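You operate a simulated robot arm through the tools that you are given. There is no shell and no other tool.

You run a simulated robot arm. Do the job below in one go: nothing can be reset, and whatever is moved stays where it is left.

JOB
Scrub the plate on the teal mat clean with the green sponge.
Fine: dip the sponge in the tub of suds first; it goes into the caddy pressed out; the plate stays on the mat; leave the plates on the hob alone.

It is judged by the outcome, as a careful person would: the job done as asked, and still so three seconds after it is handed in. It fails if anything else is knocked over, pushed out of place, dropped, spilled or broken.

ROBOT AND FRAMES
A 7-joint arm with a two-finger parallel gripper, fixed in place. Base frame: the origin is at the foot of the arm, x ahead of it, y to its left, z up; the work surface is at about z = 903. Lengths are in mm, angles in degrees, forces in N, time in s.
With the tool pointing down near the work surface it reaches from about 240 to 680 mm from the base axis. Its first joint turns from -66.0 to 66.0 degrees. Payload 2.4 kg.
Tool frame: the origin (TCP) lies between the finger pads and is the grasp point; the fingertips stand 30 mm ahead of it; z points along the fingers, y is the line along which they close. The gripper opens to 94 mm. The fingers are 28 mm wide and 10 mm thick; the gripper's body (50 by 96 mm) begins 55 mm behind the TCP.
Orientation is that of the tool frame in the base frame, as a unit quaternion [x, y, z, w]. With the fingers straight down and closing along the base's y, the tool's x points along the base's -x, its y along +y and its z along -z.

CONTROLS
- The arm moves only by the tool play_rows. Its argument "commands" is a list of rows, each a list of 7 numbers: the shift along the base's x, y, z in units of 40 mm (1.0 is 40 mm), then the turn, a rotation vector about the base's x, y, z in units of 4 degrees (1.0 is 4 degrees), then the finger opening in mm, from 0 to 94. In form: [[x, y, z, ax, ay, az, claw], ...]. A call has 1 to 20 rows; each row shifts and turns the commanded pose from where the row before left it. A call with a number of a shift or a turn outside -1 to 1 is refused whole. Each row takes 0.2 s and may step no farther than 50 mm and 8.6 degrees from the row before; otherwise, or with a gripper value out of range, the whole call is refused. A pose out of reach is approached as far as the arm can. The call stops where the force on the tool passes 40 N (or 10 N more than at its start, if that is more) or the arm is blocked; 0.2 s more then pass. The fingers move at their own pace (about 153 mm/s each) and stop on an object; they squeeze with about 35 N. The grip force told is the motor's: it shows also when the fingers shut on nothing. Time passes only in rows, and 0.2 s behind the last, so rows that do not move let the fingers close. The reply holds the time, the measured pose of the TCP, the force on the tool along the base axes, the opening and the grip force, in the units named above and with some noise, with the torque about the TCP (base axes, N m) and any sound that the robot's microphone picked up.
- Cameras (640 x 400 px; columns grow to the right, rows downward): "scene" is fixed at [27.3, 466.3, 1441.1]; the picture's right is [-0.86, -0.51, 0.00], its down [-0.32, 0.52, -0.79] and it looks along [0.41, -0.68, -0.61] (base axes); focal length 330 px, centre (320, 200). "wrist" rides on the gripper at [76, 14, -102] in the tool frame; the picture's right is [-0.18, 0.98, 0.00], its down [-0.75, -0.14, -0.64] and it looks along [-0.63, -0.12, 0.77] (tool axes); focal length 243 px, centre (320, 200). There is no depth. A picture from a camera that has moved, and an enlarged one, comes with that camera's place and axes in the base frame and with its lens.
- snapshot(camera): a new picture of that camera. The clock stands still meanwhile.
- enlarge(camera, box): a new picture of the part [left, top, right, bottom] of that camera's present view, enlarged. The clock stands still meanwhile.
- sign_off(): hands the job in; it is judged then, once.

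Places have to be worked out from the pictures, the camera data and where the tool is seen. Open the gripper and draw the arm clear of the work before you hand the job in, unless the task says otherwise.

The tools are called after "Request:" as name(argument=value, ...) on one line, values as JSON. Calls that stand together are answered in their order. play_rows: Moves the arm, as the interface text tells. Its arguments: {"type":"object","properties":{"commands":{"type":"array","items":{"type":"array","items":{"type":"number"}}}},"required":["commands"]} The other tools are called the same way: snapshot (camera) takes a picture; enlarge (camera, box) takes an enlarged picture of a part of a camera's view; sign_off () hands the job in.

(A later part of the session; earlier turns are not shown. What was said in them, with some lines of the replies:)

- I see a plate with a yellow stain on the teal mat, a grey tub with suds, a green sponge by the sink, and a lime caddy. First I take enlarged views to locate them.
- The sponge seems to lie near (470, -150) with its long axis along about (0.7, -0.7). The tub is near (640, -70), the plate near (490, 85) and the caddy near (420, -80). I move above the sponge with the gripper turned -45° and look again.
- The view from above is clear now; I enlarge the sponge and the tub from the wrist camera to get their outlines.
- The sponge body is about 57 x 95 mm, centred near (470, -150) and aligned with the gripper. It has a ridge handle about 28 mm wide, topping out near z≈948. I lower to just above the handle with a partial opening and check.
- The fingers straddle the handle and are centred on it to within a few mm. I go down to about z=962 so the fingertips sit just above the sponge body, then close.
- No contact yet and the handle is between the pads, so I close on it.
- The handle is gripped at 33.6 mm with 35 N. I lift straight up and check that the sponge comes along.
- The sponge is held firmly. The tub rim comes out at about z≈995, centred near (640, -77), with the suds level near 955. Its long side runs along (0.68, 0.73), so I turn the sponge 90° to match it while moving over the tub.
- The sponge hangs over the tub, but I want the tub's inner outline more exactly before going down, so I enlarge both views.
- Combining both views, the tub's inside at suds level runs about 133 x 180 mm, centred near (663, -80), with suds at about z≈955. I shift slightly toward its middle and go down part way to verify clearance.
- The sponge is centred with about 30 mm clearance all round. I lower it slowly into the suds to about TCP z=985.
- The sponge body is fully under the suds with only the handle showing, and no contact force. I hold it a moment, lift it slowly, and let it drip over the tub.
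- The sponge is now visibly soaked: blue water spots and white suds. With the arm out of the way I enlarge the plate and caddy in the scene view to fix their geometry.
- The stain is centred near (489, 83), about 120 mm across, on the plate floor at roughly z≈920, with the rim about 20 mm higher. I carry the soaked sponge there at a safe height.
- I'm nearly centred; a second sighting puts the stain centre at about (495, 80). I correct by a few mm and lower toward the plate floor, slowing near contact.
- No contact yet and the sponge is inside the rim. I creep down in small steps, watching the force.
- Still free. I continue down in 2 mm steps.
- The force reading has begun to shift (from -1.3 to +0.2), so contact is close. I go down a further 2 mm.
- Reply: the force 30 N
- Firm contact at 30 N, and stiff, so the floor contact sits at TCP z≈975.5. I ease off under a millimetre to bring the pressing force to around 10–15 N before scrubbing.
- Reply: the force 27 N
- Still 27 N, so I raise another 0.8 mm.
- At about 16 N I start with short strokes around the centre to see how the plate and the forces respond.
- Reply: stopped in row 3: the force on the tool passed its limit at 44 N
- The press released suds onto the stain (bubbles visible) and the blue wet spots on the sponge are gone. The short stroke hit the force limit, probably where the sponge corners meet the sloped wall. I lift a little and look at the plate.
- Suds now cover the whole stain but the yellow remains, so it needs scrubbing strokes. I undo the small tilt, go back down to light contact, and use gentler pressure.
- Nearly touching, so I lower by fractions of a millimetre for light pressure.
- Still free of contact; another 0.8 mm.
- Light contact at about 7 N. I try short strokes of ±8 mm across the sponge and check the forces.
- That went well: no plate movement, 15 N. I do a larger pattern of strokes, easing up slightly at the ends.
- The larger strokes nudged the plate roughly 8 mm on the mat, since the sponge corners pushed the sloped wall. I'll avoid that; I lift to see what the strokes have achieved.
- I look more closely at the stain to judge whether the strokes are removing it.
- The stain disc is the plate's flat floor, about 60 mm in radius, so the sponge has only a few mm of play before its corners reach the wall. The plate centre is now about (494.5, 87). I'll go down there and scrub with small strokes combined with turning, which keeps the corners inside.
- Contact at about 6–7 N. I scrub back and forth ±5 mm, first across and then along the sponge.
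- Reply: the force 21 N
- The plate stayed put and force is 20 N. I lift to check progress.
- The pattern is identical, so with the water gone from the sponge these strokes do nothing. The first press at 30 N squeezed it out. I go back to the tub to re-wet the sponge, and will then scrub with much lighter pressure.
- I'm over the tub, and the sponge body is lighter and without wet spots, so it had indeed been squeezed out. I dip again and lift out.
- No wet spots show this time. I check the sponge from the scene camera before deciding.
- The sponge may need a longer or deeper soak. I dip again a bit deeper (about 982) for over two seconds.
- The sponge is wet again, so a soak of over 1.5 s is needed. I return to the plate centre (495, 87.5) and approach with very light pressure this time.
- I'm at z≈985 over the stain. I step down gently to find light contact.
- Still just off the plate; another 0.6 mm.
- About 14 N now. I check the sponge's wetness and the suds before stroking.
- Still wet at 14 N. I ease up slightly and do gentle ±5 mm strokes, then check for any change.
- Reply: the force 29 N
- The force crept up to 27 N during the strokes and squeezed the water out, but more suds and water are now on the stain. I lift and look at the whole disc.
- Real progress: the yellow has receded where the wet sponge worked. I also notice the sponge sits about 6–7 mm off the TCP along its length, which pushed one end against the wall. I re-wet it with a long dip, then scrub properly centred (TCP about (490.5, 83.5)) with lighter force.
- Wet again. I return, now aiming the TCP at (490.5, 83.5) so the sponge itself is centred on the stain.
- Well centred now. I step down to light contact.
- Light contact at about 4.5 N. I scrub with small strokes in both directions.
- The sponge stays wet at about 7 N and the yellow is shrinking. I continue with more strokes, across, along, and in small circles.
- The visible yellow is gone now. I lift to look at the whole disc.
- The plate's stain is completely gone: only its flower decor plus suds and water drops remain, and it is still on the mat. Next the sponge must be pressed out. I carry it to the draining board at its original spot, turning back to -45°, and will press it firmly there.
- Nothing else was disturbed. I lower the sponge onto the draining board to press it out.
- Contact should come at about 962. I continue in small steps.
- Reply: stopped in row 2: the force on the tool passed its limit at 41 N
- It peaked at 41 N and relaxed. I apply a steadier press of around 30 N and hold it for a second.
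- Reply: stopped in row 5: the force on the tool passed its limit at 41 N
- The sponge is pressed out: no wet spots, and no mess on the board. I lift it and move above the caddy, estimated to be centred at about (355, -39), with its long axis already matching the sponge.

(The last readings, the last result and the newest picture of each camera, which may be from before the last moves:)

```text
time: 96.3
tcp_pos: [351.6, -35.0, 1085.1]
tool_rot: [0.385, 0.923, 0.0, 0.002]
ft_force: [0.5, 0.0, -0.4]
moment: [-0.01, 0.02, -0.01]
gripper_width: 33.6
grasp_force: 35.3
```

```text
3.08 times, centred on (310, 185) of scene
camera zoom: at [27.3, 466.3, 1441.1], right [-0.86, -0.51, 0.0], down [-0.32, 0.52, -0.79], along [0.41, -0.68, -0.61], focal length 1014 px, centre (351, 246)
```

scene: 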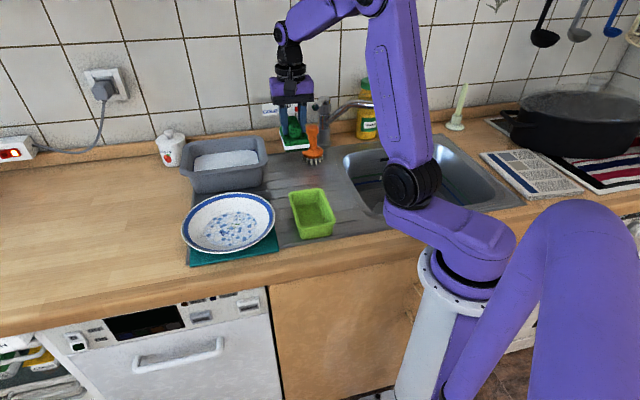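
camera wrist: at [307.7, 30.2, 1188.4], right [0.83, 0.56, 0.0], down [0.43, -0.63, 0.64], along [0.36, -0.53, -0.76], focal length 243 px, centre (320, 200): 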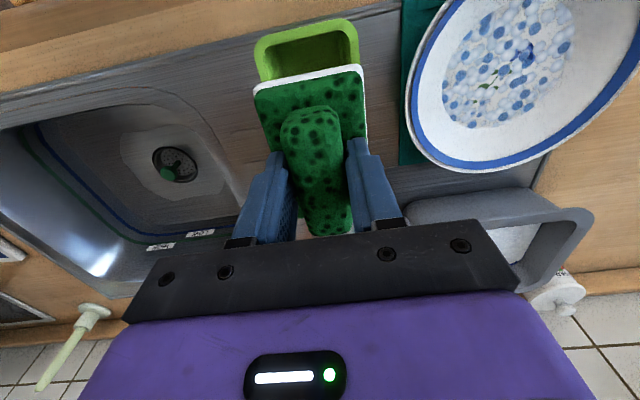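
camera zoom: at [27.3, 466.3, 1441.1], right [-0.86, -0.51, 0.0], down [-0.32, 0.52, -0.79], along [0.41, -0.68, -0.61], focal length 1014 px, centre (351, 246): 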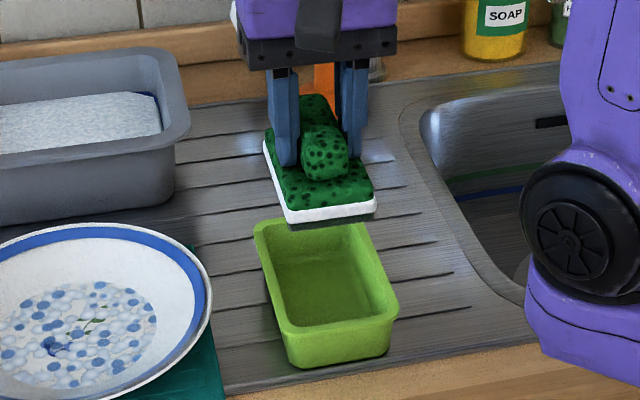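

Both views place the caddy centre at about (354.5, -39.5) with a rim near z≈954, and the sponge is nearly over it. I nudge by about 2 mm and lower until the sponge is just above the rim for a final check.

Request:
play_rows(commands=[[-0.035, -0.04, -0.5, 0, 0, 0, 15], [0, 0, -0.5, 0, 0, 0, 15], [0, 0, -0.35, 0, 0, 0, 15], [0, 0, 0, 0, 0, 0, 15]])

Request:
enlarge(camera="wrist", box=[200, 0, 440, 200])

Request:
enlarge(camera="scene", box=[265, 150, 355, 250])

```text
time: 97.3
tcp_pos: [350.7, -35.3, 1031.5]
tool_rot: [0.384, 0.923, 0.001, 0.002]
ft_force: [0.5, 0.1, -0.7]
moment: [0.02, -0.04, 0.02]
gripper_width: 33.1
grasp_force: 34.8
```

```text
2.00 times, centred on (320, 100) of wrist
camera zoom: at [306.5, 29.1, 1134.6], right [0.83, 0.56, 0.0], down [0.43, -0.63, 0.64], along [0.36, -0.53, -0.76], focal length 485 px, centre (320, 400)
```

zoom: 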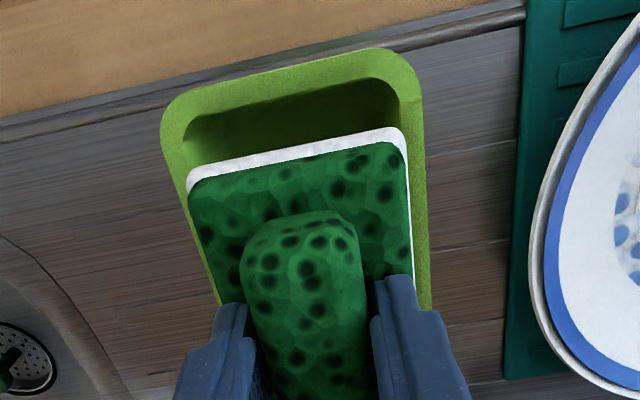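

```text
4.00 times, centred on (310, 200) of scene
camera zoom: at [27.3, 466.3, 1441.1], right [-0.86, -0.51, 0.0], down [-0.32, 0.52, -0.79], along [0.41, -0.68, -0.61], focal length 1319 px, centre (360, 200)
```

zoom: 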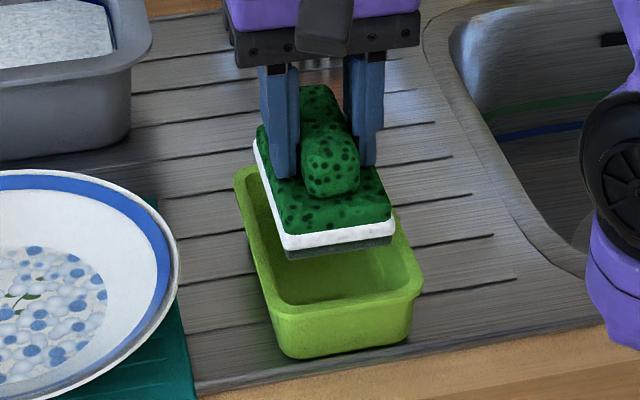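

Alignment looks good: the sponge is centred across, with about 6 mm at the near end, so I shift 2 mm away from that end. Then I lower in stages, watching for side forces.

Request:
play_rows(commands=[[0.035, -0.035, -0.2, 0, 0, 0, 15], [0, 0, -0.25, 0, 0, 0, 15], [0, 0, -0.25, 0, 0, 0, 15], [0, 0, 0, 0, 0, 0, 15]])

Request:
enlarge(camera="wrist", box=[200, 0, 440, 200])

Request:
enlarge(camera="scene", box=[265, 150, 355, 250])

```text
time: 98.3
tcp_pos: [351.5, -39.3, 1004.5]
tool_rot: [0.385, 0.923, 0.0, 0.001]
ft_force: [0.2, 0.0, -0.5]
moment: [-0.02, 0.0, 0.02]
gripper_width: 33.6
grasp_force: 34.8
```

```text
2.00 times, centred on (320, 100) of wrist
camera zoom: at [307.7, 26.8, 1107.3], right [0.83, 0.56, 0.0], down [0.43, -0.63, 0.64], along [0.36, -0.53, -0.76], focal length 485 px, centre (320, 400)
```

zoom: 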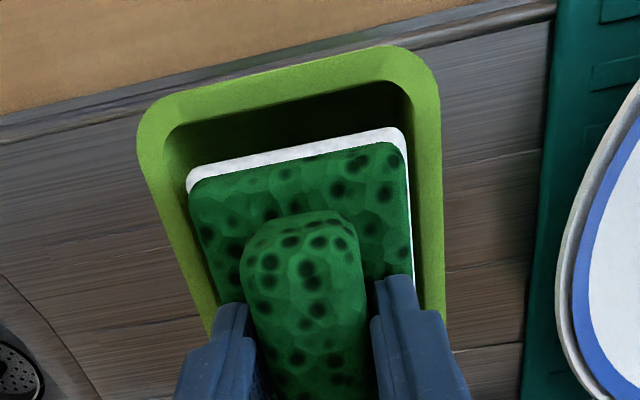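

```text
4.00 times, centred on (310, 200) of scene
camera zoom: at [27.3, 466.3, 1441.1], right [-0.86, -0.51, 0.0], down [-0.32, 0.52, -0.79], along [0.41, -0.68, -0.61], focal length 1319 px, centre (360, 200)
```

zoom: 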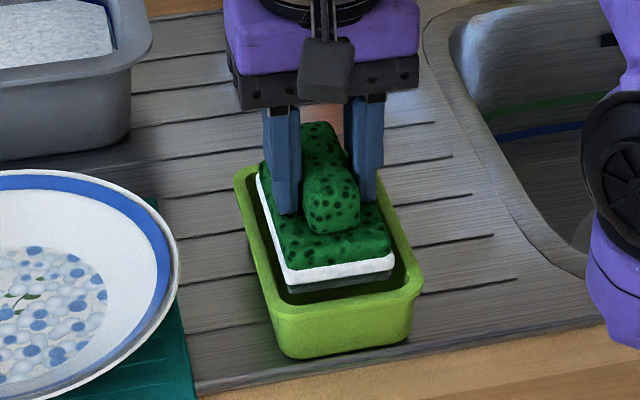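

The sponge is entering the opening with a few mm to spare on every side. I correct 1.5 mm sideways and go on down gently.

Request:
play_rows(commands=[[-0.027, -0.027, -0.1, 0, 0, 0, 15], [0, 0, -0.15, 0, 0, 0, 15], [0, 0, -0.15, 0, 0, 0, 15], [0, 0, -0.15, 0, 0, 0, 15], [0, 0, 0, 0, 0, 0, 15]])

Request:
enlarge(camera="wrist", box=[200, 0, 440, 200])

Request:
enlarge(camera="scene", box=[265, 150, 355, 250])

```text
time: 99.5
tcp_pos: [350.1, -39.6, 981.9]
tool_rot: [0.384, 0.924, 0.0, 0.001]
ft_force: [0.3, -0.2, -0.9]
moment: [0.02, 0.01, 0.04]
gripper_width: 33.4
grasp_force: 35.3
```

```text
2.00 times, centred on (320, 100) of wrist
camera zoom: at [306.7, 26.0, 1085.4], right [0.83, 0.56, 0.0], down [0.43, -0.63, 0.64], along [0.36, -0.53, -0.76], focal length 485 px, centre (320, 400)
```

zoom: 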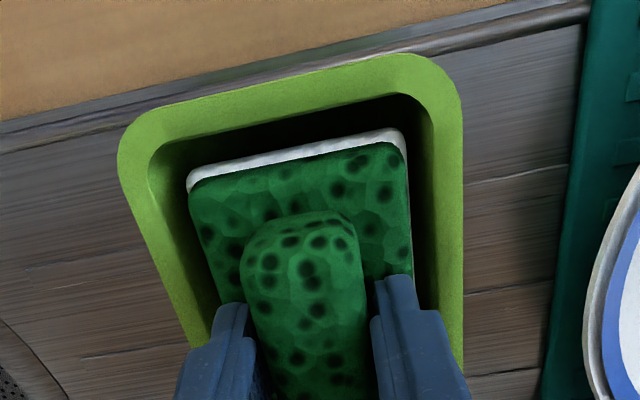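

```text
4.00 times, centred on (310, 200) of scene
camera zoom: at [27.3, 466.3, 1441.1], right [-0.86, -0.51, 0.0], down [-0.32, 0.52, -0.79], along [0.41, -0.68, -0.61], focal length 1319 px, centre (360, 200)
```

zoom: 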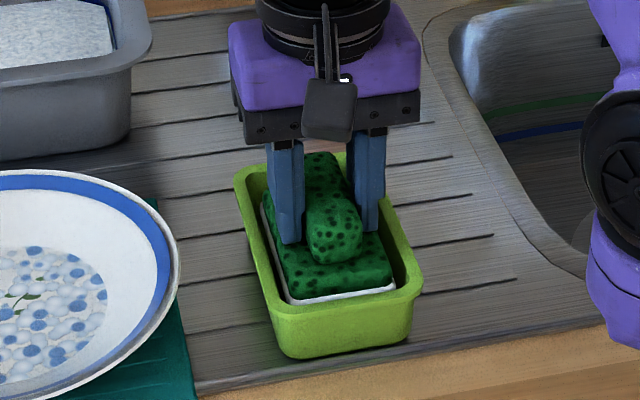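

It sits nicely inside with free space all round and no force. I lower the last part to the caddy floor.

Request:
play_rows(commands=[[0, 0, -0.1, 0, 0, 0, 15], [0, 0, -0.1, 0, 0, 0, 15], [0, 0, 0, 0, 0, 0, 15]])

Request:
play_rows(commands=[[0, 0, -0.06, 0, 0, 0, 15], [0, 0, 0, 0, 0, 0, 15]])

```text
time: 100.3
tcp_pos: [350.3, -38.5, 973.9]
tool_rot: [0.384, 0.923, 0.0, 0.002]
ft_force: [0.7, 0.0, -0.6]
moment: [0.02, 0.0, -0.01]
gripper_width: 33.5
grasp_force: 34.6
```

```text
time: 100.9
tcp_pos: [350.1, -39.3, 971.9]
tool_rot: [0.384, 0.923, 0.001, 0.002]
ft_force: [0.1, 0.7, -0.9]
moment: [0.0, -0.02, -0.01]
gripper_width: 33.4
grasp_force: 35.5
```

No contact yet; down another couple of mm in two steps.

Request:
play_rows(commands=[[0, 0, -0.05, 0, 0, 0, 15], [0, 0, 0, 0, 0, 0, 15]])

Request:
play_rows(commands=[[0, 0, -0.04, 0, 0, 0, 15], [0, 0, 0, 0, 0, 0, 15]])

```text
time: 101.5
tcp_pos: [351.1, -39.4, 970.4]
tool_rot: [0.384, 0.923, 0.001, 0.002]
ft_force: [-0.5, 0.5, -0.9]
moment: [0.01, -0.02, -0.03]
gripper_width: 33.4
grasp_force: 34.9
```

```text
time: 102.1
tcp_pos: [350.6, -39.6, 968.1]
tool_rot: [0.384, 0.923, 0.001, 0.001]
ft_force: [-0.2, 0.3, 0.5]
moment: [0.0, -0.01, 0.01]
gripper_width: 33.6
grasp_force: 34.9
```

Light contact reached, so the sponge stands on the caddy floor. I open just enough (42 mm) to release the handle without touching the caddy walls.

Request:
play_rows(commands=[[0, 0, 0, 0, 0, 0, 38], [0, 0, 0, 0, 0, 0, 42], [0, 0, 0, 0, 0, 0, 42]])

Request:
enlarge(camera="wrist", box=[200, 0, 440, 200])

```text
time: 102.9
tcp_pos: [351.5, -39.0, 968.8]
tool_rot: [0.384, 0.923, 0.0, 0.003]
ft_force: [0.8, 0.8, -0.7]
moment: [0.02, -0.01, 0.03]
gripper_width: 42.0
grasp_force: 0.0
```

```text
2.00 times, centred on (320, 100) of wrist
camera zoom: at [306.7, 25.7, 1071.5], right [0.83, 0.56, 0.0], down [0.43, -0.63, 0.64], along [0.36, -0.53, -0.76], focal length 485 px, centre (320, 400)
```

zoom: 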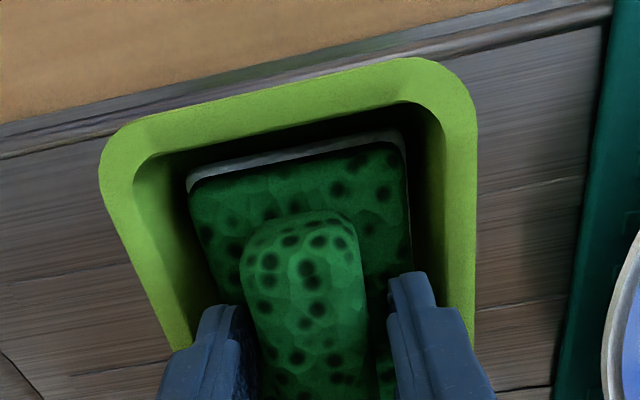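

The sponge is released and standing in the caddy. I rise straight up slowly and check that it stays.

Request:
play_rows(commands=[[0, 0, 0.2, 0, 0, 0, 42], [0, 0, 0.4, 0, 0, 0, 42], [0, 0, 0.7, 0, 0, 0, 42], [0, 0, 0.9, 0, 0, 0, 42], [0, 0, 0.9, 0, 0, 0, 42], [0, 0, 0.9, 0, 0, 0, 42], [0, 0, 0.9, 0, 0, 0, 60], [0, 0, 0, 0, 0, 0, 60]])

Request:
snapshot(camera="wrist")

Request:
enlarge(camera="scene", box=[265, 150, 355, 250])

```text
time: 104.7
tcp_pos: [350.6, -39.2, 1165.2]
tool_rot: [0.384, 0.923, -0.001, 0.002]
ft_force: [0.3, 0.3, -0.3]
moment: [0.04, 0.0, 0.01]
gripper_width: 60.0
grasp_force: 0.1
```

```text
taken
camera wrist: at [306.5, 26.3, 1267.3], right [0.83, 0.56, 0.0], down [0.43, -0.63, 0.64], along [0.36, -0.53, -0.76], focal length 243 px, centre (320, 200)
```

wrist: 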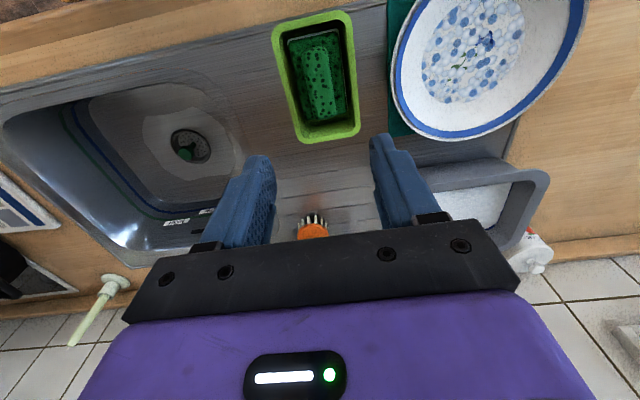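

```text
4.00 times, centred on (310, 200) of scene
camera zoom: at [27.3, 466.3, 1441.1], right [-0.86, -0.51, 0.0], down [-0.32, 0.52, -0.79], along [0.41, -0.68, -0.61], focal length 1319 px, centre (360, 200)
```

zoom: 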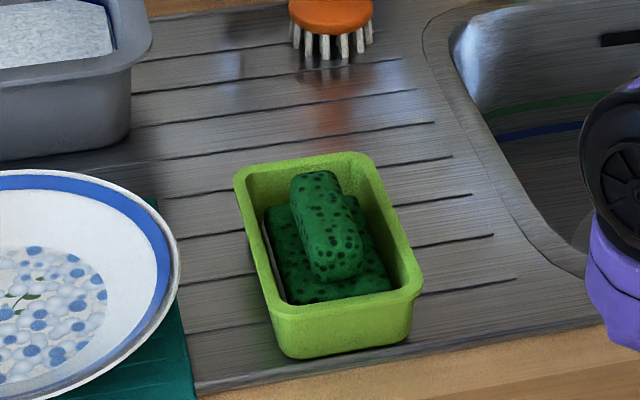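

The sponge rests in the caddy and nothing else has moved. The plate centre is within about 8 mm of the mat's centre (mat roughly 187 mm square). Before finishing I look closely at the plate for any stain left.

Request:
enlarge(camera="wrist", box=[390, 0, 590, 145])

Request:
enlarge(camera="scene", box=[205, 205, 265, 245])

Request:
enlarge(camera="wrist", box=[260, 0, 370, 150])

```text
2.76 times, centred on (490, 72) of wrist
camera zoom: at [306.5, 26.3, 1267.3], right [0.83, 0.56, 0.0], down [0.43, -0.63, 0.64], along [0.36, -0.53, -0.76], focal length 669 px, centre (-149, 552)
```

zoom: 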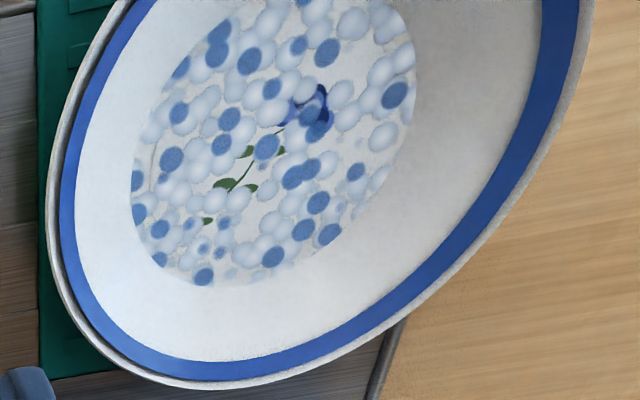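

```text
10.00 times, centred on (235, 225) of scene
camera zoom: at [27.3, 466.3, 1441.1], right [-0.86, -0.51, 0.0], down [-0.32, 0.52, -0.79], along [0.41, -0.68, -0.61], focal length 3297 px, centre (1170, -50)
```

zoom: 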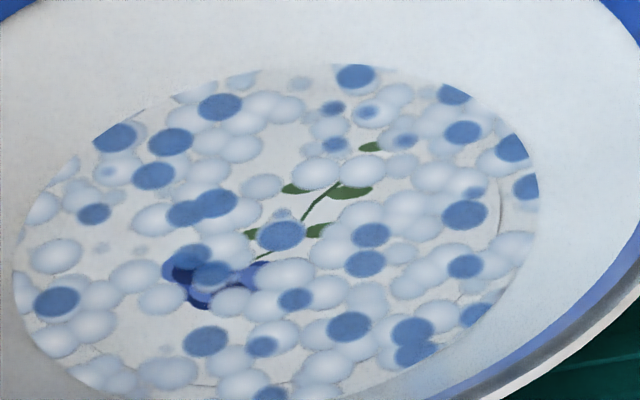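

```text
2.67 times, centred on (315, 75) of wrist
camera zoom: at [306.5, 26.3, 1267.3], right [0.83, 0.56, 0.0], down [0.43, -0.63, 0.64], along [0.36, -0.53, -0.76], focal length 647 px, centre (333, 533)
```

zoom: 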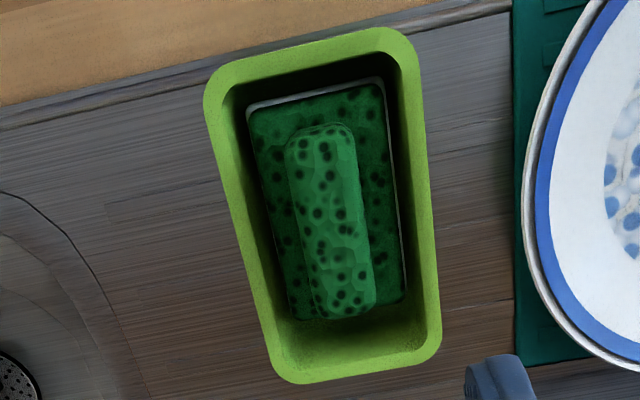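

No yellow is left, and the sponge lies in the caddy without wet spots. I open the gripper fully and raise the arm well clear.

Request:
play_rows(commands=[[0.2, 0, 0.7, 0, 0, 0, 94], [0.2, 0, 0.7, 0, 0, 0, 94], [0.2, 0, 0.5, 0, 0, 0, 94], [0, 0, 0, 0, 0, 0, 94], [0, 0, 0, 0, 0, 0, 94]])

Request:
snapshot(camera="scene")

Request:
enlarge(camera="scene", box=[150, 100, 360, 280])

```text
time: 105.9
tcp_pos: [374.3, -38.8, 1240.7]
tool_rot: [0.385, 0.923, -0.001, 0.002]
ft_force: [0.5, 0.5, 0.0]
moment: [0.01, 0.04, -0.01]
gripper_width: 93.9
grasp_force: 0.0
```

```text
taken
```

scene: 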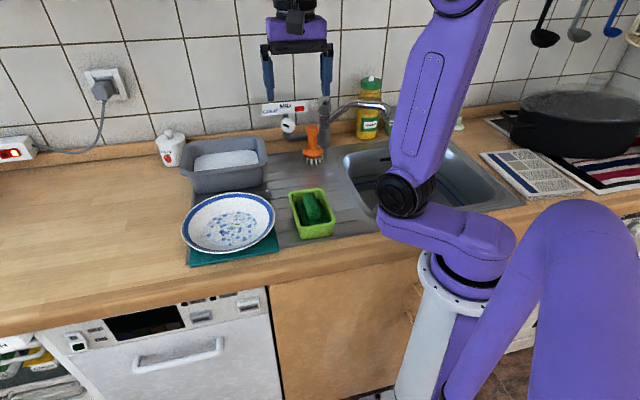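

```text
2.22 times, centred on (255, 190) of scene
camera zoom: at [27.3, 466.3, 1441.1], right [-0.86, -0.51, 0.0], down [-0.32, 0.52, -0.79], along [0.41, -0.68, -0.61], focal length 733 px, centre (464, 222)
```

zoom: 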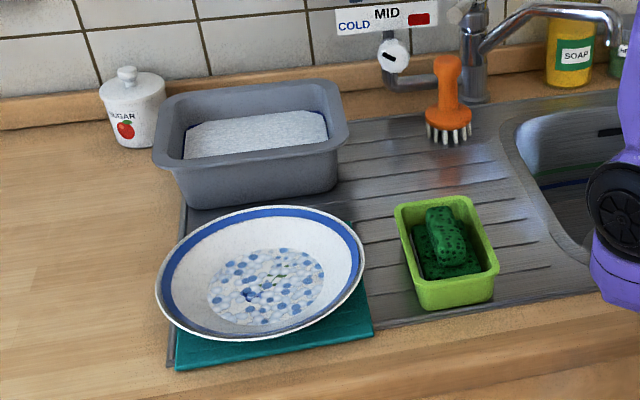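

The plate is clean and still on the mat, and the pressed-out sponge is in the caddy. The tub, brush, sugar jar and everything on the hob are untouched, the gripper is open and the arm is clear, so I hand the job in.

Request:
sign_off()

```text
The job is handed in.
```

The plate on the teal mat is scrubbed clean: no yellow stain shows in the last close-ups. The green sponge is in the caddy, pressed out. I've handed the job in but haven't seen the verdict.

- **Plate:** suds and water drops are still on it, because the sponge got squeezed out on it more than once while I scrubbed. It also slid about 8 mm during one set of strokes, but it is still well within the mat.
- **Sponge:** it needed soaking three times. The first soak was squeezed out by pressing too hard, and later ones ran out as pressure built up while scrubbing. I then pressed it out on the draining board at up to about 41 N. I saw no water left on the board and no wet spots on the sponge.
- **Everything else:** nothing else looked moved, and I left the plates on the hob alone. The gripper is open and the arm is clear.
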